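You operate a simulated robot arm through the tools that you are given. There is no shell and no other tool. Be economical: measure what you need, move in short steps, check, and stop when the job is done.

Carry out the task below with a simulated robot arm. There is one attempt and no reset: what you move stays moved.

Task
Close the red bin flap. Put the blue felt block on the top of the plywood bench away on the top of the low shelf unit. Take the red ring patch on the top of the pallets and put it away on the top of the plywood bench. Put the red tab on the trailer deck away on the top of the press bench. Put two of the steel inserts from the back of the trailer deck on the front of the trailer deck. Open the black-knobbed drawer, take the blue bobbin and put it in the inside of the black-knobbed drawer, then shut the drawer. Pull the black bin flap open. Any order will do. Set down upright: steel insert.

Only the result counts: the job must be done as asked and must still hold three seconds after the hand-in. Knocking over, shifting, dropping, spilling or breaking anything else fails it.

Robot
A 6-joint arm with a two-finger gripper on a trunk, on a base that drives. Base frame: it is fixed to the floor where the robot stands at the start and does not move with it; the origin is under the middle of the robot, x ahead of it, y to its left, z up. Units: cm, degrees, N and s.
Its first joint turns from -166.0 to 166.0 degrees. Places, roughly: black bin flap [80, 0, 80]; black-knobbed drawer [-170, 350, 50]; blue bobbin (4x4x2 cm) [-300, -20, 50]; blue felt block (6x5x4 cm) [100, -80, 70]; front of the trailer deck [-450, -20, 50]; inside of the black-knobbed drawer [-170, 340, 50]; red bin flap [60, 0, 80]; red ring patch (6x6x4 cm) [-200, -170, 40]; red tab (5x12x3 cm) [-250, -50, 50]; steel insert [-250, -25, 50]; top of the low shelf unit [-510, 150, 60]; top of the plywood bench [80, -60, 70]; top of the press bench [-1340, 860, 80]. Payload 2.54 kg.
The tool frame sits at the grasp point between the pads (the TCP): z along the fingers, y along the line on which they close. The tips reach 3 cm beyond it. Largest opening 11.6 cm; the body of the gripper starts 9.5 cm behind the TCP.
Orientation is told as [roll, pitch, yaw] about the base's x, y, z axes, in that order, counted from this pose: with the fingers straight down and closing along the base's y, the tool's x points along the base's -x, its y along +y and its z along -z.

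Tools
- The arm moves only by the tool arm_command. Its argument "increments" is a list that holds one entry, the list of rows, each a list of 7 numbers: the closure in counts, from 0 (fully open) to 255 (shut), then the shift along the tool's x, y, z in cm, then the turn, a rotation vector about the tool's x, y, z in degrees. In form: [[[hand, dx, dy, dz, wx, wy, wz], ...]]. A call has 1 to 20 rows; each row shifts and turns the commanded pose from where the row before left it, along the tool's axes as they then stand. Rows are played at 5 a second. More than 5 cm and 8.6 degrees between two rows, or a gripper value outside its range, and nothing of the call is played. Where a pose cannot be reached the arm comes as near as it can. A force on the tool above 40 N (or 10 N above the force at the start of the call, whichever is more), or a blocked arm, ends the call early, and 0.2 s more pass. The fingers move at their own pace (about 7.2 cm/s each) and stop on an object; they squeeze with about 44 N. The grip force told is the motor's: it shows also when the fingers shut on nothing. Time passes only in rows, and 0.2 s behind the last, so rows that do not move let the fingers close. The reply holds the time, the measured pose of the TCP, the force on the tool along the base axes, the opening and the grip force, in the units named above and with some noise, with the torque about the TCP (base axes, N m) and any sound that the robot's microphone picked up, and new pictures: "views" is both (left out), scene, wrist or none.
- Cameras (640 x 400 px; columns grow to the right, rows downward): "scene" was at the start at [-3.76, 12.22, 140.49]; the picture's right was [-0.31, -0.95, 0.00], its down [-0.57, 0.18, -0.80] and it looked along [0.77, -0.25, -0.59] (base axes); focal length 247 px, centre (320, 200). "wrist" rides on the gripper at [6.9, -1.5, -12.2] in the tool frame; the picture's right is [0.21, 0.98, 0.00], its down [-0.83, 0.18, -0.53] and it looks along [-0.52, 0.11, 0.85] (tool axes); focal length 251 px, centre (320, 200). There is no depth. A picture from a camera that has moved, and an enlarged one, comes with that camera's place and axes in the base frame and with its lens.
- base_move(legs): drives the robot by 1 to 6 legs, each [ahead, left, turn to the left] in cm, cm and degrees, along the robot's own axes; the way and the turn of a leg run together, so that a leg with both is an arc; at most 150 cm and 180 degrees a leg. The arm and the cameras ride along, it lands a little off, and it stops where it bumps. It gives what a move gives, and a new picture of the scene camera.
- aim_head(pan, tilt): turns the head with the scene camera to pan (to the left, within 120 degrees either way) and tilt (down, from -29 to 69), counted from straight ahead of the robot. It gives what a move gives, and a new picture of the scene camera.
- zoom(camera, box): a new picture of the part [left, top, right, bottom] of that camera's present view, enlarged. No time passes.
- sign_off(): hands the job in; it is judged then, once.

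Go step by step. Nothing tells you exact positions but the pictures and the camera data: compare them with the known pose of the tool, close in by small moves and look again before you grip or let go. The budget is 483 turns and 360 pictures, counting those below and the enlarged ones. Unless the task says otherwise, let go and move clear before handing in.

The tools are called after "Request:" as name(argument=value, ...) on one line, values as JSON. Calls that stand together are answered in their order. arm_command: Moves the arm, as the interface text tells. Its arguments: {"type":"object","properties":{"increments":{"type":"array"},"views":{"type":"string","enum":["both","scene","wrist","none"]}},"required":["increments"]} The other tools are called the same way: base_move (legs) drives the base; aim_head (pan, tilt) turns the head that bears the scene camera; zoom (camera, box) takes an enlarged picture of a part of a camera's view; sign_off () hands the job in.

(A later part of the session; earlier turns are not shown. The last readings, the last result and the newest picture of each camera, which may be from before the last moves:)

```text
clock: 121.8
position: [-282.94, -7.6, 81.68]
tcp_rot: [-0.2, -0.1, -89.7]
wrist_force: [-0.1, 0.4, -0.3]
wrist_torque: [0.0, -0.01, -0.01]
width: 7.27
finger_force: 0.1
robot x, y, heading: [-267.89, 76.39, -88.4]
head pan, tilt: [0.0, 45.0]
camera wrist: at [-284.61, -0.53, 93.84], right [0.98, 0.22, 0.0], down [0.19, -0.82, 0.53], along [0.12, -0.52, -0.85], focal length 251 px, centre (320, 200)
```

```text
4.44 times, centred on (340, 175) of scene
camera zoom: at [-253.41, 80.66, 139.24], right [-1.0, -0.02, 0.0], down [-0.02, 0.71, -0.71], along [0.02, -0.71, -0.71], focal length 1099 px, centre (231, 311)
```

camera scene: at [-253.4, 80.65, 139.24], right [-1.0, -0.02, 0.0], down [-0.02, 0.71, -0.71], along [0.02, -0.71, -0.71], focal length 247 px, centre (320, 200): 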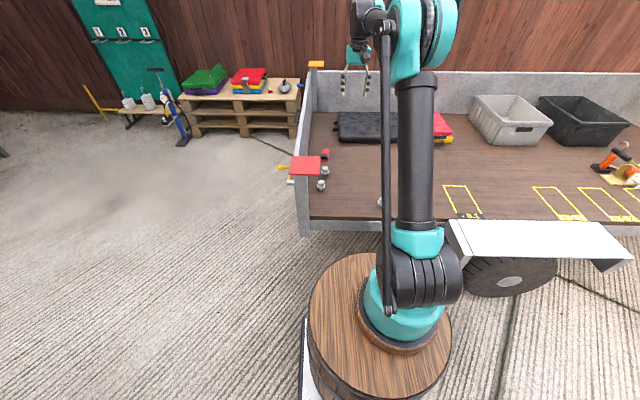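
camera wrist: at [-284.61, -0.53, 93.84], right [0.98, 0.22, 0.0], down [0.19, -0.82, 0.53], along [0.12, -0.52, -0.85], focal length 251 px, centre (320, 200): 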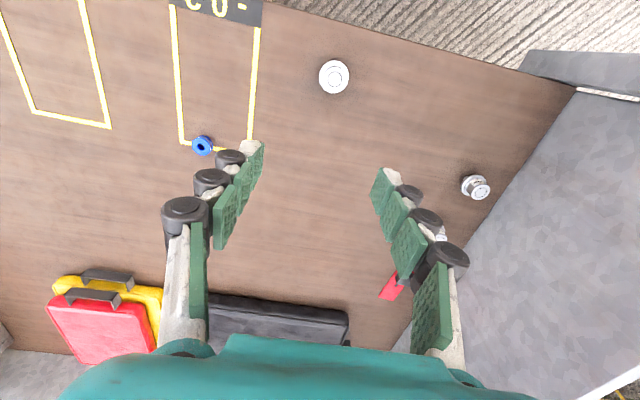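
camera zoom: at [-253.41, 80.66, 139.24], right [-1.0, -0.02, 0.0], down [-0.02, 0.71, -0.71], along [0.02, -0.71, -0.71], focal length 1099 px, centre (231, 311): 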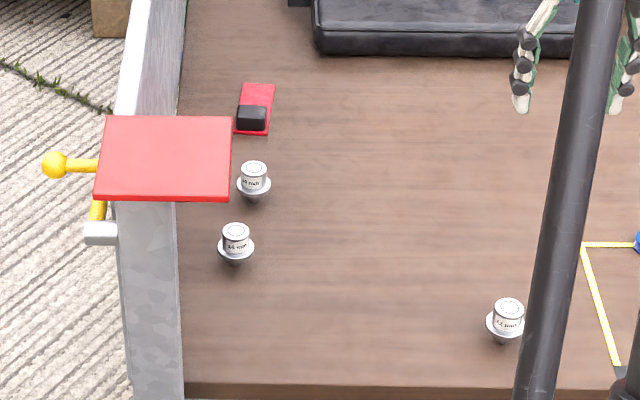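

The inserts are mushroom-shaped, with a 3 cm cylinder above a 4.3 cm flange on a short stem. I'll grip the cylinder above the flange. The third insert is at about (-281.6, -4.4); I'll lower toward it.

Request:
arm_command(increments=[[[120, 3.2, 1.3, 0, 0, 0, 0], [120, 0, 0, 5, 0, 0, 0], [120, 0, 0, 5, 0, 0, 0], [120, 0, 0, 5, 0, 0, 0], [120, 0, 0, 3, 0, 0, 0], [120, 0, 0, 0, 0, 0, 0]]], views="wrist")

```text
clock: 123.2
position: [-281.68, -4.46, 63.67]
tcp_rot: [-0.1, 0.0, -89.7]
wrist_force: [-0.8, 0.3, 0.4]
wrist_torque: [0.01, 0.0, 0.02]
width: 6.15
finger_force: 0.1
robot x, y, heading: [-267.78, 76.78, -88.4]
head pan, tilt: [0.0, 45.0]
camera wrist: at [-283.29, 2.65, 75.74], right [0.98, 0.22, 0.0], down [0.19, -0.82, 0.53], along [0.12, -0.52, -0.85], focal length 251 px, centre (320, 200)
```

wrist: 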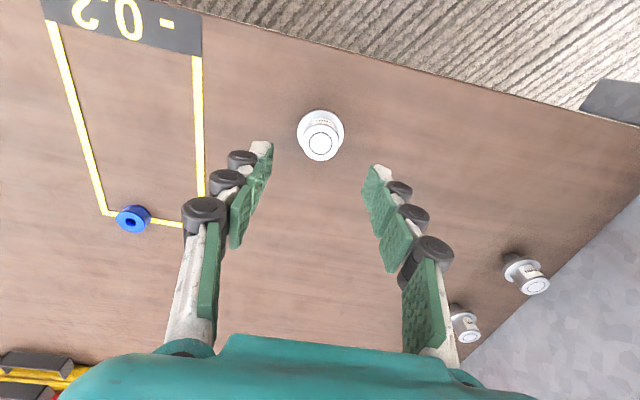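

Aligned. The flange is at z≈51.5 and the insert's top is near 55.7, so I'll lower to TCP z 55.6, check, then close.

Request:
arm_command(increments=[[[120, 0, 0.1, 4, 0, 0, 0], [120, 0, 0, 4, 0, 0, 0], [120, 0, 0, 0, 0, 0, 0]]], views="wrist")

```text
clock: 124.0
position: [-281.56, -4.45, 55.62]
tcp_rot: [-0.2, 0.0, -89.7]
wrist_force: [0.3, 0.0, -0.2]
wrist_torque: [0.0, 0.01, 0.01]
width: 6.12
finger_force: 0.0
robot x, y, heading: [-268.12, 76.52, -88.5]
head pan, tilt: [0.0, 45.0]
camera wrist: at [-283.18, 2.71, 67.79], right [0.98, 0.22, 0.0], down [0.19, -0.82, 0.53], along [0.12, -0.52, -0.85], focal length 251 px, centre (320, 200)
```

wrist: 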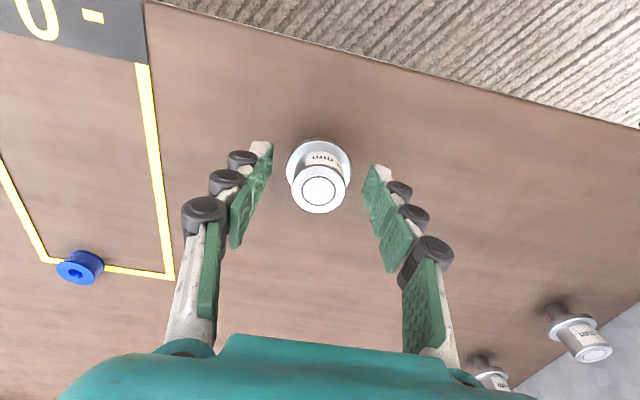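

The tips are about level with the flange, so I'll raise 0.7 cm and close on the cylinder.

Request:
arm_command(increments=[[[120, 0.1, 0, -0.7, 0, 0, 0], [200, 0, 0, 0, 0, 0, 0], [200, 0, 0, 0, 0, 0, 0], [200, 0, 0, 0, 0, 0, 0], [200, 0, 0, 0, 0, 0, 0]]], views="wrist")

```text
clock: 125.2
position: [-281.51, -4.33, 56.3]
tcp_rot: [-0.1, 0.0, -89.7]
wrist_force: [-0.7, -0.1, 2.1]
wrist_torque: [-0.06, 0.04, 0.01]
width: 2.98
finger_force: 43.9
robot x, y, heading: [-268.52, 76.08, -88.9]
head pan, tilt: [0.0, 45.0]
camera wrist: at [-283.18, 2.79, 68.52], right [0.98, 0.22, 0.0], down [0.19, -0.82, 0.53], along [0.12, -0.52, -0.85], focal length 251 px, centre (320, 200)
```

wrist: 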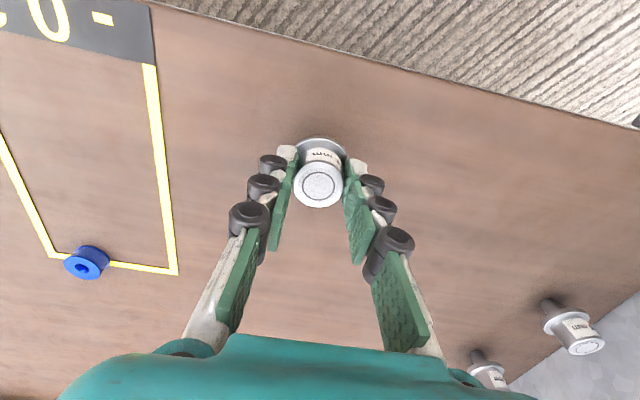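

Gripped at 2.98 cm. I'll lift it straight up.

Request:
arm_command(increments=[[[200, 0, 0, -1, 0, 0, 0], [200, 0, 0, -3, 0, 0, 0], [200, 0, 0, -5, 0, 0, 0], [200, 0, 0, -5, 0, 0, 0], [200, 0, 0, -5, 0, 0, 0], [200, 0, 0, -5, 0, 0, 0], [200, 0, 0, -5, 0, 0, 0], [200, 0, 0, 0, 0, 0, 0]]], views="wrist")

```text
clock: 127.0
position: [-281.34, -4.16, 85.48]
tcp_rot: [-0.2, 0.0, -89.7]
wrist_force: [0.2, -1.1, -1.7]
wrist_torque: [0.01, -0.02, -0.02]
width: 2.97
finger_force: 44.0
robot x, y, heading: [-268.26, 76.57, -88.7]
head pan, tilt: [0.0, 45.0]
camera wrist: at [-282.94, 2.83, 97.68], right [0.98, 0.22, 0.0], down [0.19, -0.82, 0.53], along [0.12, -0.52, -0.85], focal length 251 px, centre (320, 200)
```

wrist: 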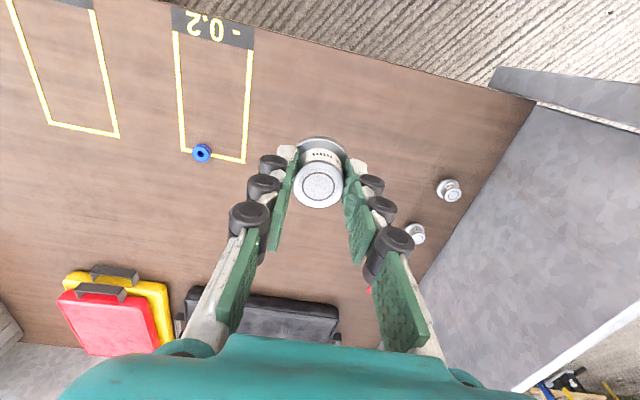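

Held firmly. Now strafe right along the trailer toward its front.

Request:
base_move(legs=[[0, -100, 0], [0, -50, 0]])

Request:
zoom(camera="wrist", box=[0, 0, 640, 400])

```text
clock: 134.7
position: [-431.12, -6.96, 85.49]
tcp_rot: [-0.1, 0.0, -90.0]
wrist_force: [0.2, -0.3, -1.4]
wrist_torque: [0.03, 0.04, 0.02]
width: 2.98
finger_force: 44.2
robot x, y, heading: [-417.45, 73.86, -89.0]
head pan, tilt: [0.0, 45.0]
camera scene: at [-402.72, 77.8, 139.24], right [-1.0, -0.02, 0.0], down [-0.01, 0.71, -0.71], along [0.01, -0.71, -0.71], focal length 247 px, centre (320, 200)
```

scene: 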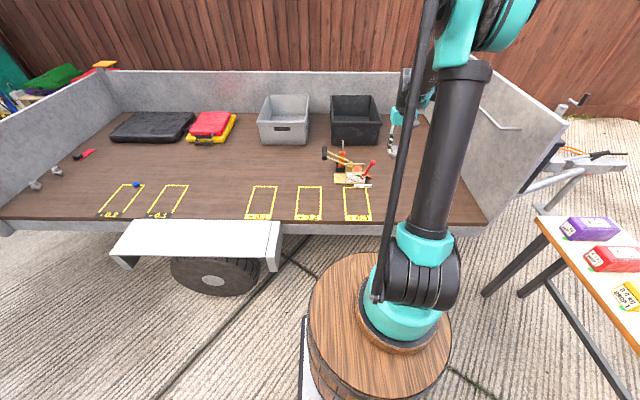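

```text
1.00 times, centred on (320, 200) of wrist (not enlarged: the box is as wide or as high as the picture)
camera zoom: at [-432.73, 0.17, 97.63], right [0.98, 0.21, 0.0], down [0.18, -0.83, 0.53], along [0.11, -0.52, -0.85], focal length 251 px, centre (320, 200)
```

zoom: 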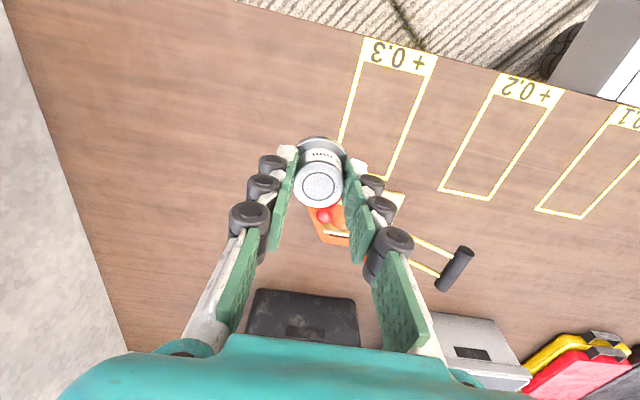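

The front area between the front board (x≈-478) and the "+0.3" frame is clear. I'll put the first insert at about (-449, -16).

Request:
arm_command(increments=[[[200, -2, -4, 0, 0, 0, 0], [200, -2, -4, 0, 0, 0, 0], [200, -2, -4, 0, 0, 0, 0], [200, -2, -4, 0, 0, 0, 0], [200, -1, -2, 4, 0, 0, 0], [200, 0, 0, 5, 0, 0, 0], [200, 0, 0, 5, 0, 0, 0], [200, 0, 0, 5, 0, 0, 0], [200, 0, 0, 5, 0, 0, 0], [200, 0, 0, 0, 0, 0, 0]]], views="wrist")

```text
clock: 136.9
position: [-449.21, -15.82, 61.29]
tcp_rot: [-0.1, 0.0, -90.0]
wrist_force: [0.4, -0.5, -2.0]
wrist_torque: [0.01, 0.01, -0.01]
width: 2.98
finger_force: 44.6
robot x, y, heading: [-417.39, 73.87, -88.7]
head pan, tilt: [0.0, 45.0]
camera wrist: at [-450.88, -8.7, 73.5], right [0.98, 0.21, 0.0], down [0.18, -0.83, 0.53], along [0.11, -0.52, -0.85], focal length 251 px, centre (320, 200)
```

wrist: 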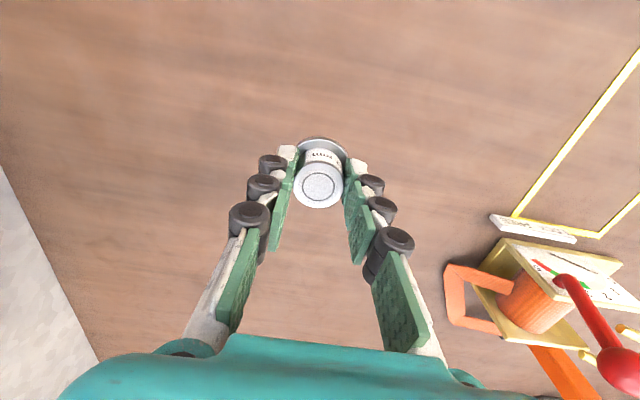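

Clear below. Lower to just above the release height, then in fine steps.

Request:
arm_command(increments=[[[200, 0, 0, 3, 0, 0, 0], [200, 0, 0, 1.5, 0, 0, 0], [200, 0, 0, 0, 0, 0, 0]]], views="none")

Request:
arm_command(increments=[[[200, 0, 0, 0.2, 0, 0, 0], [200, 0, 0, 0.2, 0, 0, 0], [200, 0, 0, 0, 0, 0, 0]]], views="none")

Request:
arm_command(increments=[[[200, 0, 0, 0.2, 0, 0, 0], [200, 0, 0, 0, 0, 0, 0]]], views="wrist")

```text
clock: 137.7
position: [-449.29, -15.83, 56.98]
tcp_rot: [-0.2, 0.0, -90.1]
wrist_force: [-0.8, -0.6, -2.2]
wrist_torque: [0.03, -0.01, 0.01]
width: 2.95
finger_force: 44.0
robot x, y, heading: [-417.39, 74.02, -88.8]
head pan, tilt: [0.0, 45.0]
```

```text
clock: 138.5
position: [-449.33, -15.92, 56.6]
tcp_rot: [-0.2, -0.1, -90.0]
wrist_force: [-0.6, 0.5, -2.0]
wrist_torque: [0.02, -0.02, 0.02]
width: 2.99
finger_force: 44.1
robot x, y, heading: [-417.87, 73.54, -88.8]
head pan, tilt: [0.0, 45.0]
```

```text
clock: 139.1
position: [-449.22, -15.82, 56.41]
tcp_rot: [-0.1, 0.0, -89.9]
wrist_force: [0.2, -0.8, -3.0]
wrist_torque: [-0.03, 0.02, 0.0]
width: 2.98
finger_force: 44.2
robot x, y, heading: [-417.79, 73.86, -89.0]
head pan, tilt: [0.0, 45.0]
camera wrist: at [-450.8, -8.81, 68.52], right [0.98, 0.21, 0.0], down [0.18, -0.83, 0.53], along [0.11, -0.52, -0.85], focal length 251 px, centre (320, 200)
```

wrist: 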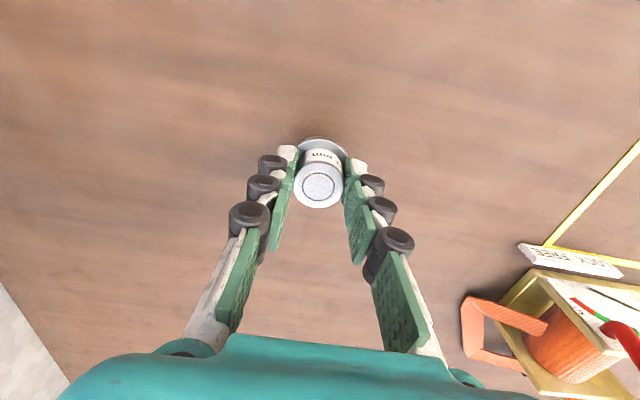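

Request:
arm_command(increments=[[[200, 0, 0, 0.2, 0, 0, 0], [200, 0, 0, 0, 0, 0, 0]]], views="none")

Request:
arm_command(increments=[[[200, 0, 0, 0.2, 0, 0, 0], [200, 0, 0, 0, 0, 0, 0]]], views="none")

Request:
arm_command(increments=[[[200, 0, 0, 0.2, 0, 0, 0], [200, 0, 0, 0, 0, 0, 0]]], views="none")

```text
clock: 139.7
position: [-449.21, -15.9, 56.38]
tcp_rot: [-0.1, -0.2, -90.0]
wrist_force: [-2.2, -2.9, 32.5]
wrist_torque: [-0.26, 0.11, 0.02]
width: 2.98
finger_force: 44.6
robot x, y, heading: [-417.31, 74.13, -89.1]
head pan, tilt: [0.0, 45.0]
```

```text
clock: 140.3
position: [-449.16, -15.82, 56.11]
tcp_rot: [-0.1, -0.1, -90.0]
wrist_force: [-0.7, -1.3, 36.9]
wrist_torque: [-0.21, 0.07, -0.02]
width: 3.0
finger_force: 43.8
robot x, y, heading: [-417.4, 73.79, -88.9]
head pan, tilt: [0.0, 45.0]
```

```text
clock: 140.9
position: [-449.16, -15.88, 55.94]
tcp_rot: [-0.1, -0.1, -90.0]
wrist_force: [-1.8, 0.6, 35.8]
wrist_torque: [-0.12, 0.11, 0.02]
width: 2.99
finger_force: 43.5
robot x, y, heading: [-417.55, 73.68, -88.6]
head pan, tilt: [0.0, 45.0]
```

In contact. I'll open and lift away.

Request:
arm_command(increments=[[[200, 0, 0, -0.3, 0, 0, 0], [165, 0, 0, 0, 0, 0, 0], [140, 0, 0, 0, 0, 0, 0], [120, 0, 0, 0, 0, 0, 0], [120, 0, 0, -3, 0, 0, 0], [120, 0, 0, -5, 0, 0, 0], [120, 0, 0, -5, 0, 0, 0], [120, 0, 0, -5, 0, 0, 0]]], views="wrist")

```text
clock: 142.7
position: [-449.09, -15.97, 74.12]
tcp_rot: [-0.1, -0.1, -90.0]
wrist_force: [0.8, -0.8, -0.5]
wrist_torque: [0.03, -0.01, 0.0]
width: 6.16
finger_force: 0.0
robot x, y, heading: [-417.52, 73.81, -88.8]
head pan, tilt: [0.0, 45.0]
camera wrist: at [-450.73, -8.82, 86.35], right [0.98, 0.21, 0.0], down [0.18, -0.83, 0.53], along [0.11, -0.52, -0.85], focal length 251 px, centre (320, 200)
```

wrist: 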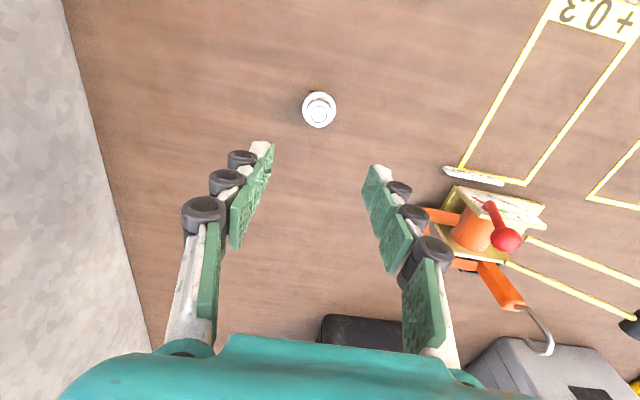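

It stands upright. Raise, strafe back left for a second insert at about (-252, -17).

Request:
arm_command(increments=[[[120, 0, 0, -5, 0, 0, 0], [120, 0, 0, -5, 0, 0, 0], [120, 0, 4, -2, 0, 0, 0], [120, 0, 4, -2, 0, 0, 0], [120, 0, 4, -2, 0, 0, 0], [120, 0, 4, 0, 0, 0, 0], [120, 0, 4, 0, 0, 0, 0]]], views="none")

Request:
base_move(legs=[[0, 100, 0], [0, 42, 0]])

Request:
zoom(camera="wrist", box=[0, 0, 640, 400])

```text
clock: 144.3
position: [-429.27, -15.89, 89.99]
tcp_rot: [-0.1, 0.0, -90.0]
wrist_force: [-0.2, 0.0, -0.6]
wrist_torque: [-0.02, -0.06, 0.0]
width: 6.14
finger_force: 0.1
robot x, y, heading: [-417.35, 73.87, -89.1]
head pan, tilt: [0.0, 45.0]
```

```text
clock: 151.6
position: [-287.44, -12.72, 89.97]
tcp_rot: [-0.1, 0.0, -89.5]
wrist_force: [-0.2, 0.7, -0.1]
wrist_torque: [-0.02, -0.03, 0.02]
width: 6.13
finger_force: 0.0
robot x, y, heading: [-276.76, 76.96, -88.4]
head pan, tilt: [0.0, 45.0]
camera scene: at [-261.95, 81.12, 139.24], right [-1.0, -0.03, 0.0], down [-0.02, 0.71, -0.71], along [0.02, -0.71, -0.71], focal length 247 px, centre (320, 200)
```

scene: 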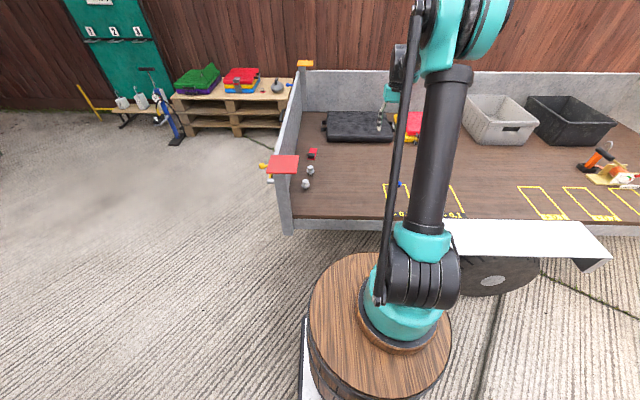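

```text
1.00 times, centred on (320, 200) of wrist (not enlarged: the box is as wide or as high as the picture)
camera zoom: at [-289.13, -5.72, 102.19], right [0.97, 0.22, 0.0], down [0.19, -0.82, 0.53], along [0.12, -0.52, -0.85], focal length 251 px, centre (320, 200)
```

zoom: 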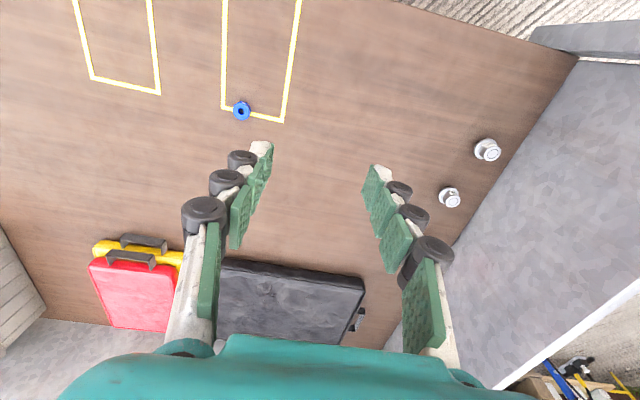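

Move the base ahead 5 cm and bring the tool over the insert.

Request:
base_move(legs=[[5, 0, 0]])

Request:
arm_command(increments=[[[120, 0, 4.5, 0, 0, 0, 0], [120, 0, 4.5, 0, 0, 0, 0], [120, 0, 4.5, 0, 0, 0, 0], [120, 0, 4.5, 0, 0, 0, 0], [120, 0, 4.5, 0, 0, 0, 0], [120, 0, 4.5, 0, 0, 0, 0], [120, 0, 4.5, 0, 0, 0, 0], [120, 0, 3.5, 2, 0, 0, 0], [120, 0, 0, 4, 0, 0, 0], [120, 0, 0, 4, 0, 0, 0], [120, 0, 0, 0, 0, 0, 0]]])

```text
clock: 152.5
position: [-287.35, -17.95, 90.0]
tcp_rot: [-0.1, 0.0, -89.6]
wrist_force: [0.5, 0.5, 0.0]
wrist_torque: [0.0, 0.01, -0.01]
width: 6.15
finger_force: 0.2
robot x, y, heading: [-276.49, 72.03, -88.4]
head pan, tilt: [0.0, 45.0]
camera scene: at [-261.82, 76.12, 139.24], right [-1.0, -0.03, 0.0], down [-0.02, 0.71, -0.71], along [0.02, -0.71, -0.71], focal length 247 px, centre (320, 200)
```

scene: 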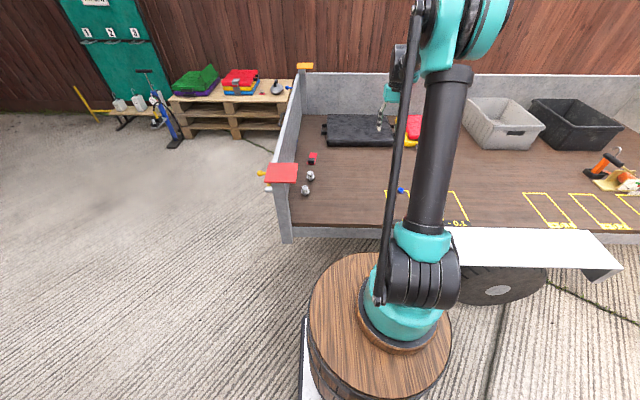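

```text
clock: 154.9
position: [-252.26, -17.5, 79.8]
tcp_rot: [0.0, -0.1, -89.4]
wrist_force: [0.5, 0.7, -0.3]
wrist_torque: [0.01, 0.0, 0.02]
width: 6.13
finger_force: 0.1
robot x, y, heading: [-276.69, 71.85, -88.4]
head pan, tilt: [0.0, 45.0]
camera scene: at [-261.81, 76.12, 139.23], right [-1.0, -0.03, 0.0], down [-0.02, 0.71, -0.71], along [0.02, -0.71, -0.71], focal length 247 px, centre (320, 200)
camera wrist: at [-253.95, -10.43, 91.95], right [0.97, 0.22, 0.0], down [0.19, -0.82, 0.53], along [0.12, -0.52, -0.85], focal length 251 px, centre (320, 200)
```

scene: 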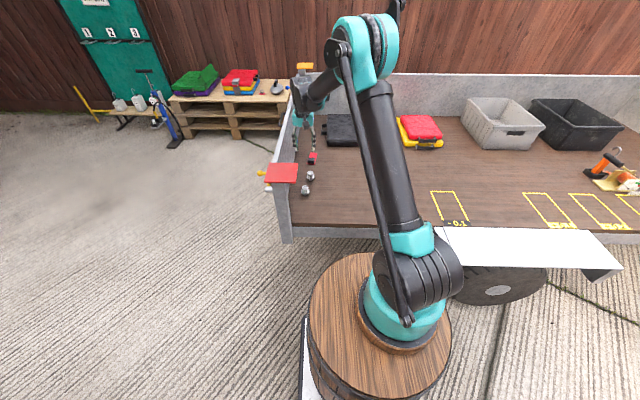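
wrist: 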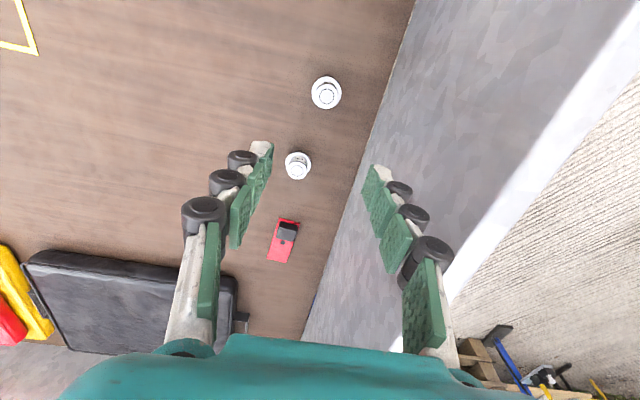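

Insert at (-251.7, -16.6). I'll correct and lower to z 64, then check.

Request:
arm_command(increments=[[[120, 0.9, 0.6, 4, 0, 0, 0], [120, 0, 0, 4, 0, 0, 0], [120, 0, 0, 4, 0, 0, 0], [120, 0, 0, 4, 0, 0, 0], [120, 0, 0, 0, 0, 0, 0]]], views="wrist")

```text
clock: 156.1
position: [-251.66, -16.65, 63.86]
tcp_rot: [-0.1, 0.0, -89.5]
wrist_force: [0.4, 0.1, 0.0]
wrist_torque: [0.02, 0.01, 0.0]
width: 6.14
finger_force: 0.1
robot x, y, heading: [-276.48, 71.91, -88.2]
head pan, tilt: [0.0, 45.0]
camera wrist: at [-253.33, -9.53, 76.04], right [0.97, 0.22, 0.0], down [0.19, -0.82, 0.53], along [0.12, -0.52, -0.85], focal length 251 px, centre (320, 200)
```

wrist: 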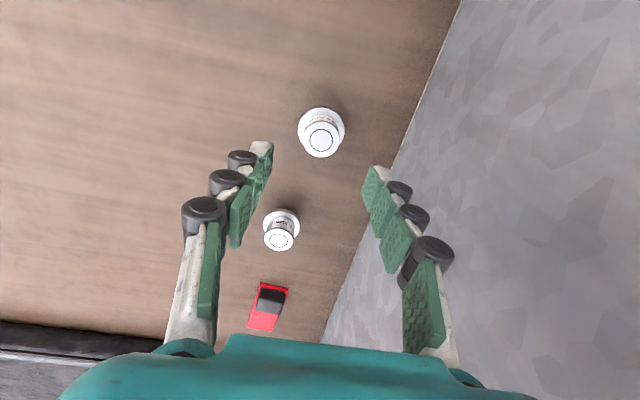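

Same alignment as before. Lower to 56.3, close, and lift a little.

Request:
arm_command(increments=[[[120, 0.15, 0, 4, 0, 0, 0], [120, 0, 0, 3.5, 0, 0, 0], [160, 0, 0, 0, 0, 0, 0], [200, 0, 0, 0, 0, 0, 0], [200, 0, 0, 0, 0, 0, 0], [200, 0, 0, 0, 0, 0, 0], [200, 0, 0, 0, 0, 0, 0]]], views="wrist")

```text
clock: 157.7
position: [-251.66, -16.41, 56.45]
tcp_rot: [-0.1, 0.0, -89.5]
wrist_force: [1.1, 0.0, -1.3]
wrist_torque: [-0.01, 0.02, -0.03]
width: 3.01
finger_force: 44.0
robot x, y, heading: [-276.24, 72.07, -88.6]
head pan, tilt: [0.0, 45.0]
camera wrist: at [-253.33, -9.38, 68.6], right [0.97, 0.22, 0.0], down [0.19, -0.82, 0.53], along [0.12, -0.52, -0.85], focal length 251 px, centre (320, 200)
```

wrist: 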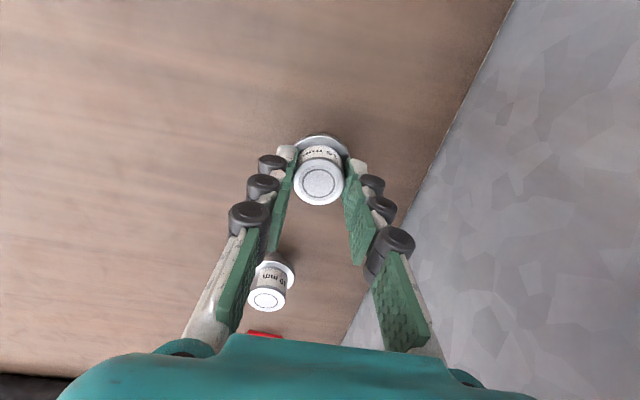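

Gripped at 3.0 cm. Lift straight up, move back over the deck, and drive to the front again.

Request:
arm_command(increments=[[[200, 0, 0, -2, 0, 0, 0], [200, 0, 0, -5, 0, 0, 0], [200, 0, 0, -5, 0, 0, 0], [200, 0, 0, -5, 0, 0, 0], [200, 0, 0, -5, 0, 0, 0], [200, 0, 0, -5, 0, 0, 0], [200, 0, 0, -5, 0, 0, 0], [200, 0, -4.5, 0, 0, 0, 0], [200, 0, -4.5, 0, 0, 0, 0], [200, 0, -4.5, 0, 0, 0, 0], [200, 0, -4.5, 0, 0, 0, 0], [200, 0, -4.5, 0, 0, 0, 0], [200, 0, -4.5, 0, 0, 0, 0], [200, 0, -4.5, 0, 0, 0, 0]]], views="wrist")

Request:
base_move(legs=[[-4, 0, 0], [0, -100, 0], [0, -42, 0]])

```text
clock: 160.7
position: [-283.06, -16.66, 88.5]
tcp_rot: [-0.1, 0.0, -89.3]
wrist_force: [0.2, -0.3, -1.5]
wrist_torque: [0.02, 0.06, 0.02]
width: 3.04
finger_force: 43.9
robot x, y, heading: [-276.74, 72.18, -88.4]
head pan, tilt: [0.0, 45.0]
camera wrist: at [-284.84, -9.64, 100.71], right [0.97, 0.22, 0.0], down [0.19, -0.82, 0.53], along [0.12, -0.52, -0.85], focal length 251 px, centre (320, 200)
```

wrist: 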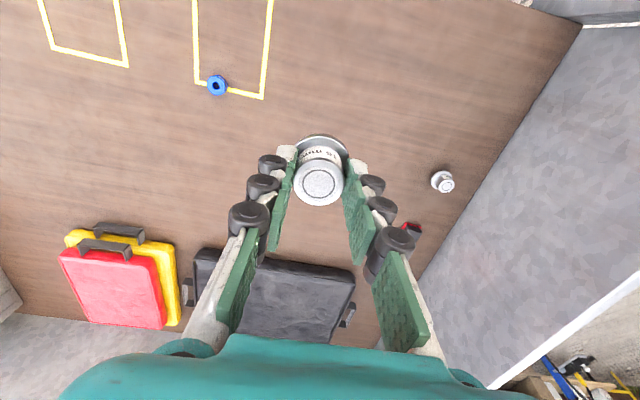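

```text
clock: 168.7
position: [-426.81, -16.68, 88.5]
tcp_rot: [-0.1, 0.0, -89.5]
wrist_force: [-0.7, -0.1, -2.3]
wrist_torque: [0.02, -0.02, 0.03]
width: 2.99
finger_force: 44.0
robot x, y, heading: [-420.28, 71.83, -88.2]
head pan, tilt: [0.0, 45.0]
camera scene: at [-405.38, 76.13, 139.24], right [-1.0, -0.03, 0.0], down [-0.02, 0.71, -0.71], along [0.02, -0.71, -0.71], focal length 247 px, centre (320, 200)
```

scene: 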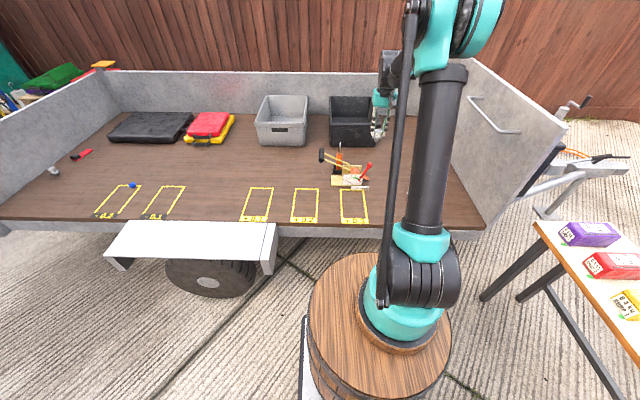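

Placing the second at about (-459, -11), clear of the first one at (-449, -16).

Request:
arm_command(increments=[[[200, 1, -4.5, 0, 0, 0, 0], [200, 1, -4.5, 0, 0, 0, 0], [200, 1, -4.5, 0, 0, 0, 0], [200, 1, -4.5, 0, 0, 0, 0], [200, 1, -4.5, 0, 0, 0, 0], [200, 0.7, -4.5, 0, 0, 0, 0], [200, 0, -4.6, 0, 0, 0, 0], [200, 0, 0, 5, 0, 0, 0], [200, 0, 0, 5, 0, 0, 0], [200, 0, 0, 5, 0, 0, 0], [200, 0, 0, 5, 0, 0, 0], [200, 0, 0, 5, 0, 0, 0], [200, 0, 0, 0, 0, 0, 0]]], views="wrist")

```text
clock: 171.4
position: [-458.49, -11.18, 63.44]
tcp_rot: [-0.1, 0.0, -89.5]
wrist_force: [-0.6, 0.4, -2.2]
wrist_torque: [0.0, -0.01, 0.01]
width: 3.0
finger_force: 43.9
robot x, y, heading: [-420.56, 71.69, -88.2]
head pan, tilt: [0.0, 45.0]
camera wrist: at [-460.24, -4.09, 75.67], right [0.97, 0.22, 0.0], down [0.19, -0.82, 0.53], along [0.12, -0.52, -0.85], focal length 251 px, centre (320, 200)
```

wrist: 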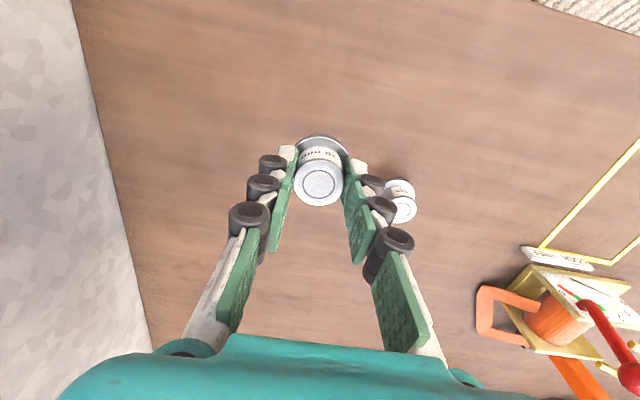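

To give the right finger more room beside the first insert, I'll shift a bit further away, then lower.

Request:
arm_command(increments=[[[200, 1.7, -1, 0, 0, 0, 0], [200, 0, 0, 3, 0, 0, 0], [200, 0, 0, 3, 0, 0, 0], [200, 0, 0, 0.6, 0, 0, 0], [200, 0, 0, 0, 0, 0, 0]]], views="none")

Request:
arm_command(increments=[[[200, 0, 0, 0.2, 0, 0, 0], [200, 0, 0, 0, 0, 0, 0]]], views="none")

Request:
arm_command(increments=[[[200, 0, 0, 0.2, 0, 0, 0], [200, 0, 0, 0, 0, 0, 0]]], views="none")

```text
clock: 172.7
position: [-459.55, -9.67, 56.98]
tcp_rot: [-0.1, -0.1, -89.5]
wrist_force: [0.3, -0.5, -2.9]
wrist_torque: [0.03, 0.02, 0.02]
width: 3.01
finger_force: 44.1
robot x, y, heading: [-420.21, 72.2, -88.3]
head pan, tilt: [0.0, 45.0]
```

```text
clock: 173.2
position: [-459.58, -9.57, 56.8]
tcp_rot: [-0.1, 0.0, -89.5]
wrist_force: [-0.7, -0.8, -2.1]
wrist_torque: [0.01, 0.0, -0.01]
width: 3.0
finger_force: 43.8
robot x, y, heading: [-420.29, 72.04, -88.2]
head pan, tilt: [0.0, 45.0]
```

```text
clock: 173.8
position: [-459.48, -9.6, 56.51]
tcp_rot: [0.0, -0.1, -89.4]
wrist_force: [0.0, -0.3, -2.5]
wrist_torque: [0.02, 0.01, 0.01]
width: 3.02
finger_force: 43.8
robot x, y, heading: [-420.34, 72.15, -88.3]
head pan, tilt: [0.0, 45.0]
```

Request:
arm_command(increments=[[[200, 0, 0, 0.15, 0, 0, 0], [200, 0, 0, 0, 0, 0, 0]]], views="none")

Request:
arm_command(increments=[[[200, 0, 0, 0.1, 0, 0, 0], [200, 0, 0, 0, 0, 0, 0]]], views="none")

```text
clock: 174.4
position: [-459.51, -9.5, 56.34]
tcp_rot: [-0.2, -0.1, -89.5]
wrist_force: [0.2, -1.1, 3.5]
wrist_torque: [-0.08, -0.01, -0.01]
width: 3.01
finger_force: 43.9
robot x, y, heading: [-420.01, 72.08, -88.2]
head pan, tilt: [0.0, 45.0]
```

```text
clock: 175.1
position: [-459.53, -9.54, 56.51]
tcp_rot: [-0.2, -0.2, -89.4]
wrist_force: [-0.4, -2.4, 19.1]
wrist_torque: [-0.2, 0.03, -0.01]
width: 3.02
finger_force: 43.6
robot x, y, heading: [-420.24, 72.37, -88.4]
head pan, tilt: [0.0, 45.0]
```

Touched down. I'll open and lift clear.

Request:
arm_command(increments=[[[165, 0, 0, 0, 0, 0, 0], [140, 0, 0, 0, 0, 0, 0], [130, 0, 0, 0, 0, 0, 0], [130, 0, 0, -3, 0, 0, 0], [130, 0, 0, -5, 0, 0, 0], [130, 0, 0, -5, 0, 0, 0], [130, 0, 0, -5, 0, 0, 0], [130, 0, 4, -5, 0, 0, 0]]], views="wrist")

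```text
refused: row 8 steps farther than a row can; nothing moved
```

Request:
arm_command(increments=[[[165, 0, 0, 0, 0, 0, 0], [140, 0, 0, 0, 0, 0, 0], [130, 0, 0, 0, 0, 0, 0], [130, 0, 0, -3, 0, 0, 0], [130, 0, 0, -5, 0, 0, 0], [130, 0, 0, -5, 0, 0, 0], [130, 0, 0, -5, 0, 0, 0], [130, 0, 0, -5, 0, 0, 0]]], views="wrist")

```text
clock: 176.8
position: [-459.51, -9.5, 79.37]
tcp_rot: [-0.1, 0.0, -89.5]
wrist_force: [0.2, 0.1, -0.1]
wrist_torque: [0.03, -0.02, 0.01]
width: 5.71
finger_force: 0.0
robot x, y, heading: [-420.46, 71.96, -88.3]
head pan, tilt: [0.0, 45.0]
camera wrist: at [-461.17, -2.54, 91.48], right [0.97, 0.22, 0.0], down [0.19, -0.82, 0.53], along [0.12, -0.52, -0.85], focal length 251 px, centre (320, 200)
```

wrist: 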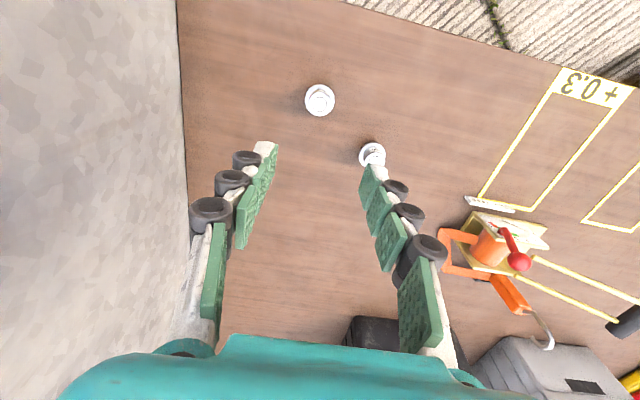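

Both inserts stand upright at the front. Next is the drawer, which must be opened before fetching the bobbin. I'll raise the arm, strafe back along the trailer and look toward (-170, 350).

Request:
arm_command(increments=[[[130, 0, 0, -5, 0, 0, 0], [130, 0, 0, -5, 0, 0, 0], [130, 0, 4.5, -1, 0, 0, 0], [130, 0, 4.5, -1, 0, 0, 0], [130, 0, 4.5, 0, 0, 0, 0], [130, 0, 4.5, 0, 0, 0, 0], [130, 0, 4.5, 0, 0, 0, 0], [130, 0, 4.5, 0, 0, 0, 0]]], views="none")

Request:
base_move(legs=[[0, 100, 0], [0, 45, 0]])

Request:
aim_head(pan=120, tilt=20)

Request:
aim_head(pan=-120, tilt=20)

```text
clock: 178.7
position: [-432.42, -9.38, 91.37]
tcp_rot: [-0.1, -0.1, -89.6]
wrist_force: [-1.2, 0.2, -0.1]
wrist_torque: [-0.02, -0.01, -0.01]
width: 5.7
finger_force: 0.2
robot x, y, heading: [-420.08, 71.86, -88.3]
head pan, tilt: [0.0, 45.0]
```

```text
clock: 186.2
position: [-286.15, -4.99, 91.31]
tcp_rot: [-0.2, -0.1, -89.2]
wrist_force: [0.2, -0.8, -0.2]
wrist_torque: [0.0, 0.0, 0.0]
width: 5.67
finger_force: 0.1
robot x, y, heading: [-274.25, 76.35, -87.8]
head pan, tilt: [0.0, 45.0]
camera scene: at [-259.57, 80.72, 139.24], right [-1.0, -0.03, 0.0], down [-0.02, 0.71, -0.71], along [0.02, -0.71, -0.71], focal length 247 px, centre (320, 200)
```

scene: 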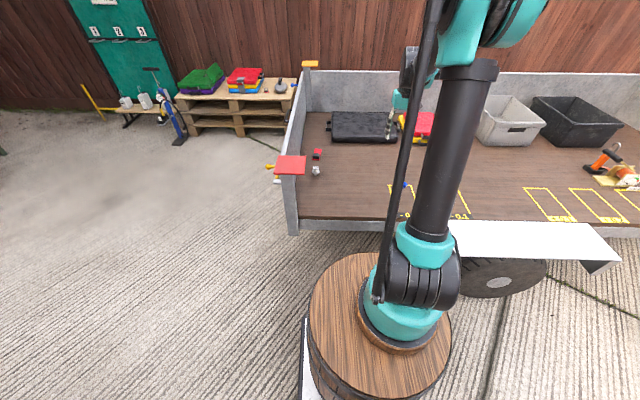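

```text
clock: 188.2
position: [-286.18, -4.91, 91.27]
tcp_rot: [0.0, 0.0, -89.3]
wrist_force: [-0.4, -0.5, 0.2]
wrist_torque: [-0.01, 0.0, -0.04]
width: 5.67
finger_force: 0.0
robot x, y, heading: [-274.2, 76.74, -88.1]
head pan, tilt: [120.0, 20.0]
camera scene: at [-251.92, 93.76, 143.1], right [0.53, -0.85, 0.0], down [-0.29, -0.18, -0.94], along [0.8, 0.5, -0.34], focal length 247 px, centre (320, 200)
```

scene: 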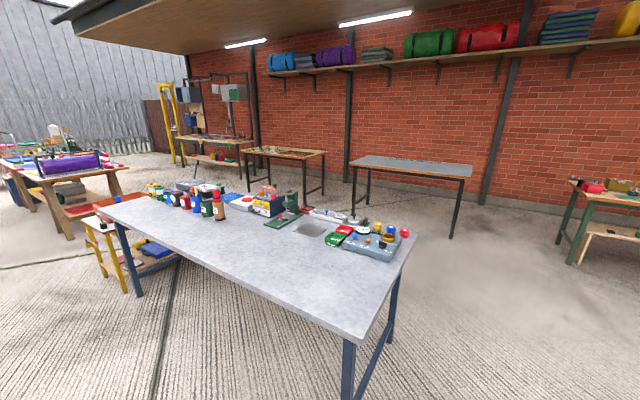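

```text
clock: 191.6
position: [-286.19, -5.06, 91.31]
tcp_rot: [-0.1, 0.0, -89.2]
wrist_force: [0.4, -0.6, -0.5]
wrist_torque: [0.02, 0.03, -0.02]
width: 5.66
finger_force: 0.1
robot x, y, heading: [-274.28, 76.72, -88.2]
head pan, tilt: [-120.0, 20.0]
camera scene: at [-268.05, 93.23, 143.1], right [0.47, 0.88, 0.0], down [0.3, -0.16, -0.94], along [-0.83, 0.44, -0.34], focal length 247 px, centre (320, 200)
```

scene: 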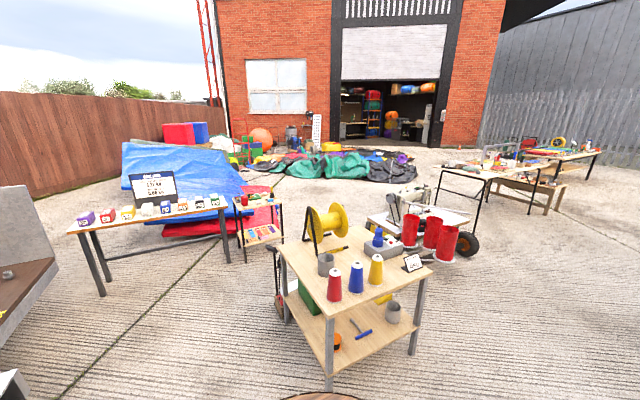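

The yellow-legged bench at roughly (-190, 325+) beyond the grey table should hold the drawer. I'll back up along the clear lane (x≈-275) and look.

Request:
base_move(legs=[[-140, 0, 0], [-110, 0, 0]])

Request:
aim_head(pan=110, tilt=30)

```text
clock: 203.8
position: [-295.38, 245.87, 91.31]
tcp_rot: [-0.1, 0.0, -89.3]
wrist_force: [0.8, 0.2, 0.1]
wrist_torque: [-0.02, -0.01, 0.01]
width: 5.67
finger_force: 0.1
robot x, y, heading: [-282.88, 327.01, -88.6]
head pan, tilt: [-120.0, 20.0]
camera scene: at [-276.92, 344.03, 143.1], right [0.47, 0.88, 0.0], down [0.3, -0.16, -0.94], along [-0.83, 0.45, -0.34], focal length 247 px, centre (320, 200)
```

scene: 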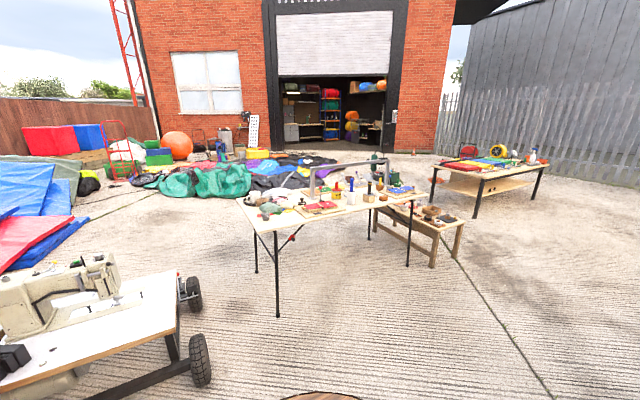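

```text
clock: 207.1
position: [-295.34, 245.86, 91.32]
tcp_rot: [-0.1, 0.0, -89.3]
wrist_force: [-0.1, -1.4, -0.1]
wrist_torque: [-0.02, -0.04, 0.01]
width: 5.67
finger_force: 0.2
robot x, y, heading: [-283.64, 327.0, -88.2]
head pan, tilt: [110.0, 30.0]
camera scene: at [-260.32, 342.97, 141.5], right [0.37, -0.93, 0.0], down [-0.46, -0.18, -0.87], along [0.8, 0.32, -0.5], focal length 247 px, centre (320, 200)
```

scene: 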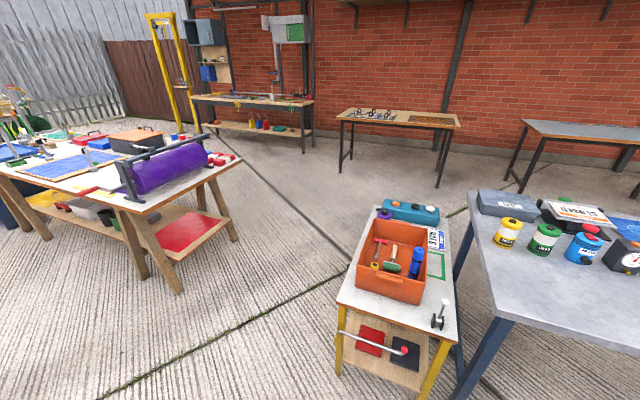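

Enlarge the orange box and the yellow-legged table.

Request:
zoom(camera="scene", box=[310, 190, 480, 400])

```text
1.90 times, centred on (395, 295) of scene
camera zoom: at [-260.32, 342.97, 141.5], right [0.37, -0.93, 0.0], down [-0.46, -0.18, -0.87], along [0.8, 0.32, -0.5], focal length 471 px, centre (177, 19)
```

zoom: 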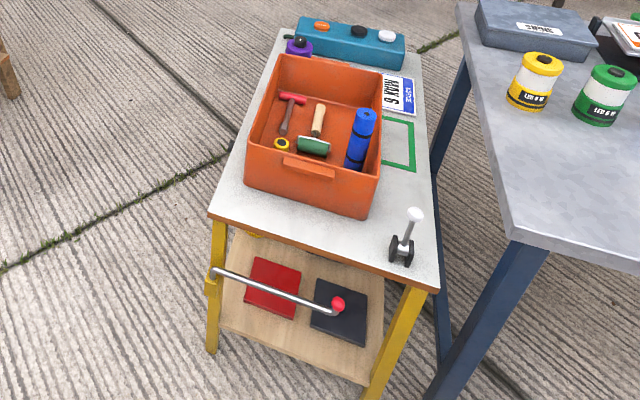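

The drawer must be on that yellow-legged table's far (+y) side. I'll raise the arm, move to about (-270, 400) and turn to face +x to see it.

Request:
arm_command(increments=[[[130, 0, 0, -5, 0, 0, 0], [130, 0, 0, -5, 0, 0, 0]]], views="none")

Request:
base_move(legs=[[-80, 10, 0], [0, 0, 88]])

Request:
aim_head(pan=-15, tilt=50)

```text
clock: 207.7
position: [-295.33, 245.87, 101.3]
tcp_rot: [0.0, 0.0, -89.3]
wrist_force: [-0.6, 0.1, -0.4]
wrist_torque: [0.03, -0.05, 0.0]
width: 5.7
finger_force: 0.0
robot x, y, heading: [-283.26, 327.22, -88.2]
head pan, tilt: [110.0, 30.0]
```

```text
clock: 215.8
position: [-194.75, 392.98, 101.35]
tcp_rot: [-0.1, -0.1, -1.0]
wrist_force: [-0.1, 0.5, 0.6]
wrist_torque: [-0.02, 0.03, 0.03]
width: 5.69
finger_force: 0.0
robot x, y, heading: [-275.6, 407.15, 0.2]
head pan, tilt: [110.0, 30.0]
camera scene: at [-290.95, 430.81, 141.5], right [0.94, 0.34, 0.0], down [0.17, -0.47, -0.87], along [-0.3, 0.81, -0.5], focal length 247 px, centre (320, 200)
```

scene: 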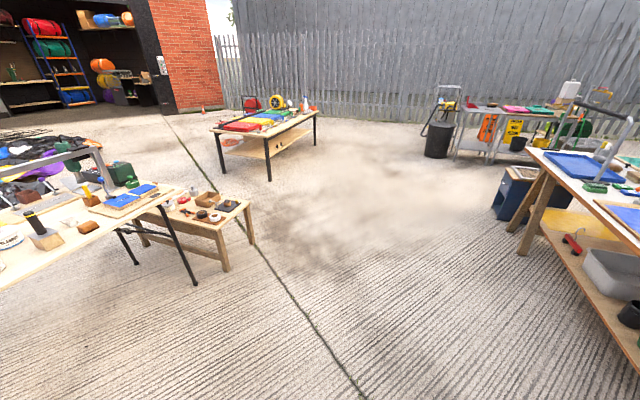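

```text
clock: 217.8
position: [-194.68, 392.98, 101.29]
tcp_rot: [-0.1, 0.1, -1.1]
wrist_force: [-0.6, 0.0, -0.5]
wrist_torque: [-0.01, 0.0, 0.01]
width: 5.7
finger_force: 0.0
robot x, y, heading: [-276.24, 407.34, -0.2]
head pan, tilt: [-15.0, 50.0]
camera scene: at [-280.41, 420.33, 138.54], right [-0.26, -0.97, 0.0], down [-0.74, 0.2, -0.64], along [0.62, -0.17, -0.77], focal length 247 px, centre (320, 200)
```

scene: 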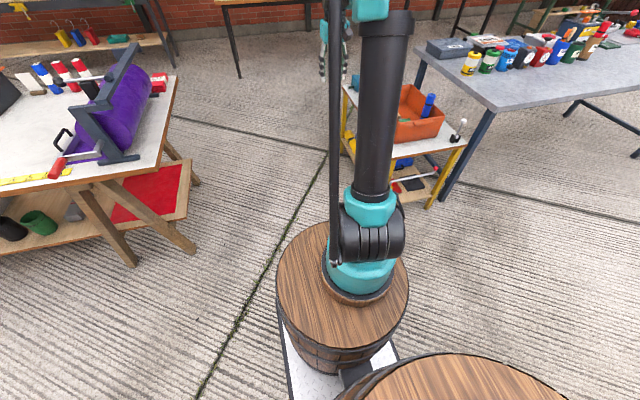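

Request:
zoom(camera="scene", box=[320, 60, 480, 220])

Request:
zoom(camera="wrist", box=[0, 0, 640, 400])

```text
2.50 times, centred on (400, 140) of scene
camera zoom: at [-280.41, 420.33, 138.54], right [-0.26, -0.97, 0.0], down [-0.74, 0.2, -0.64], along [0.62, -0.17, -0.77], focal length 618 px, centre (120, 350)
```

zoom: 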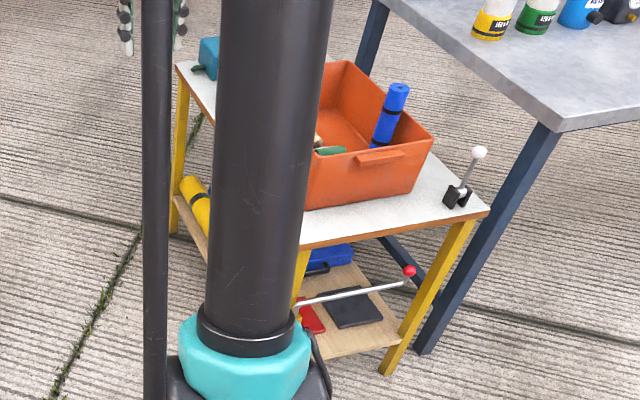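

```text
1.00 times, centred on (320, 200) of wrist (not enlarged: the box is as wide or as high as the picture)
camera zoom: at [-201.78, 391.78, 113.45], right [-0.2, 0.98, 0.0], down [0.83, 0.17, 0.53], along [0.52, 0.1, -0.85], focal length 251 px, centre (320, 200)
```

zoom: 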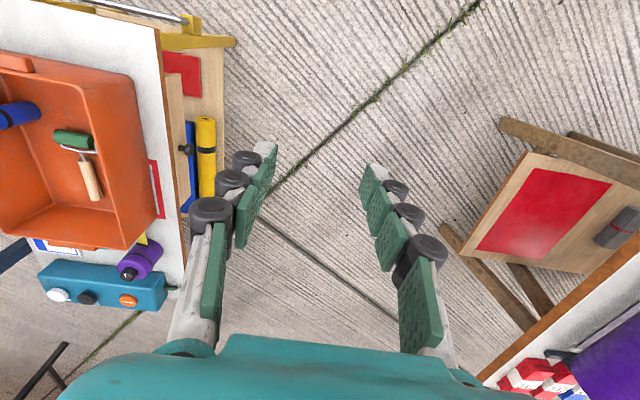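

Request:
zoom(camera="wrist", box=[0, 0, 250, 320])

Request:
zoom(camera="wrist", box=[130, 90, 250, 230])

```text
1.25 times, centred on (125, 160) of wrist
camera zoom: at [-201.78, 391.78, 113.45], right [-0.2, 0.98, 0.0], down [0.83, 0.17, 0.53], along [0.52, 0.1, -0.85], focal length 314 px, centre (564, 250)
```

zoom: 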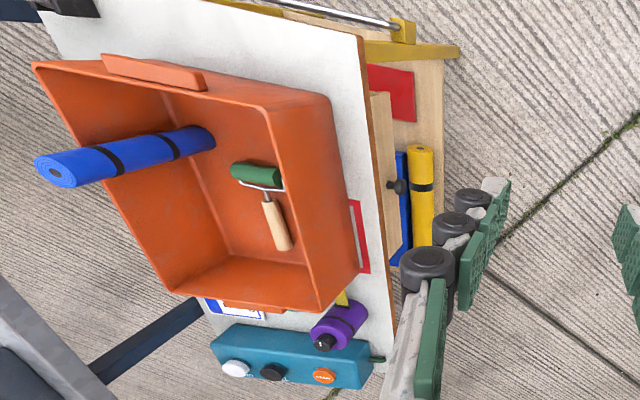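

```text
2.86 times, centred on (190, 160) of wrist
camera zoom: at [-201.78, 391.78, 113.45], right [-0.2, 0.98, 0.0], down [0.83, 0.17, 0.53], along [0.52, 0.1, -0.85], focal length 718 px, centre (691, 314)
```

zoom: 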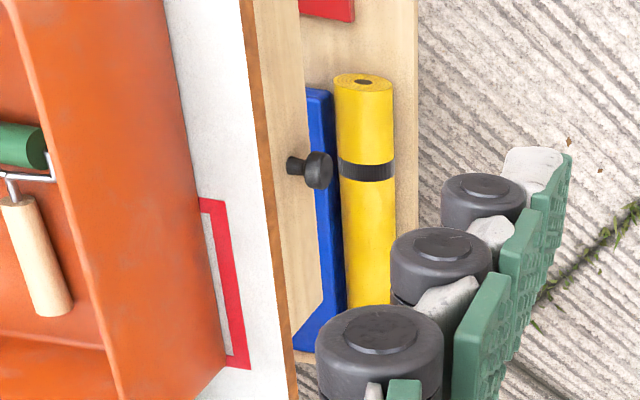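

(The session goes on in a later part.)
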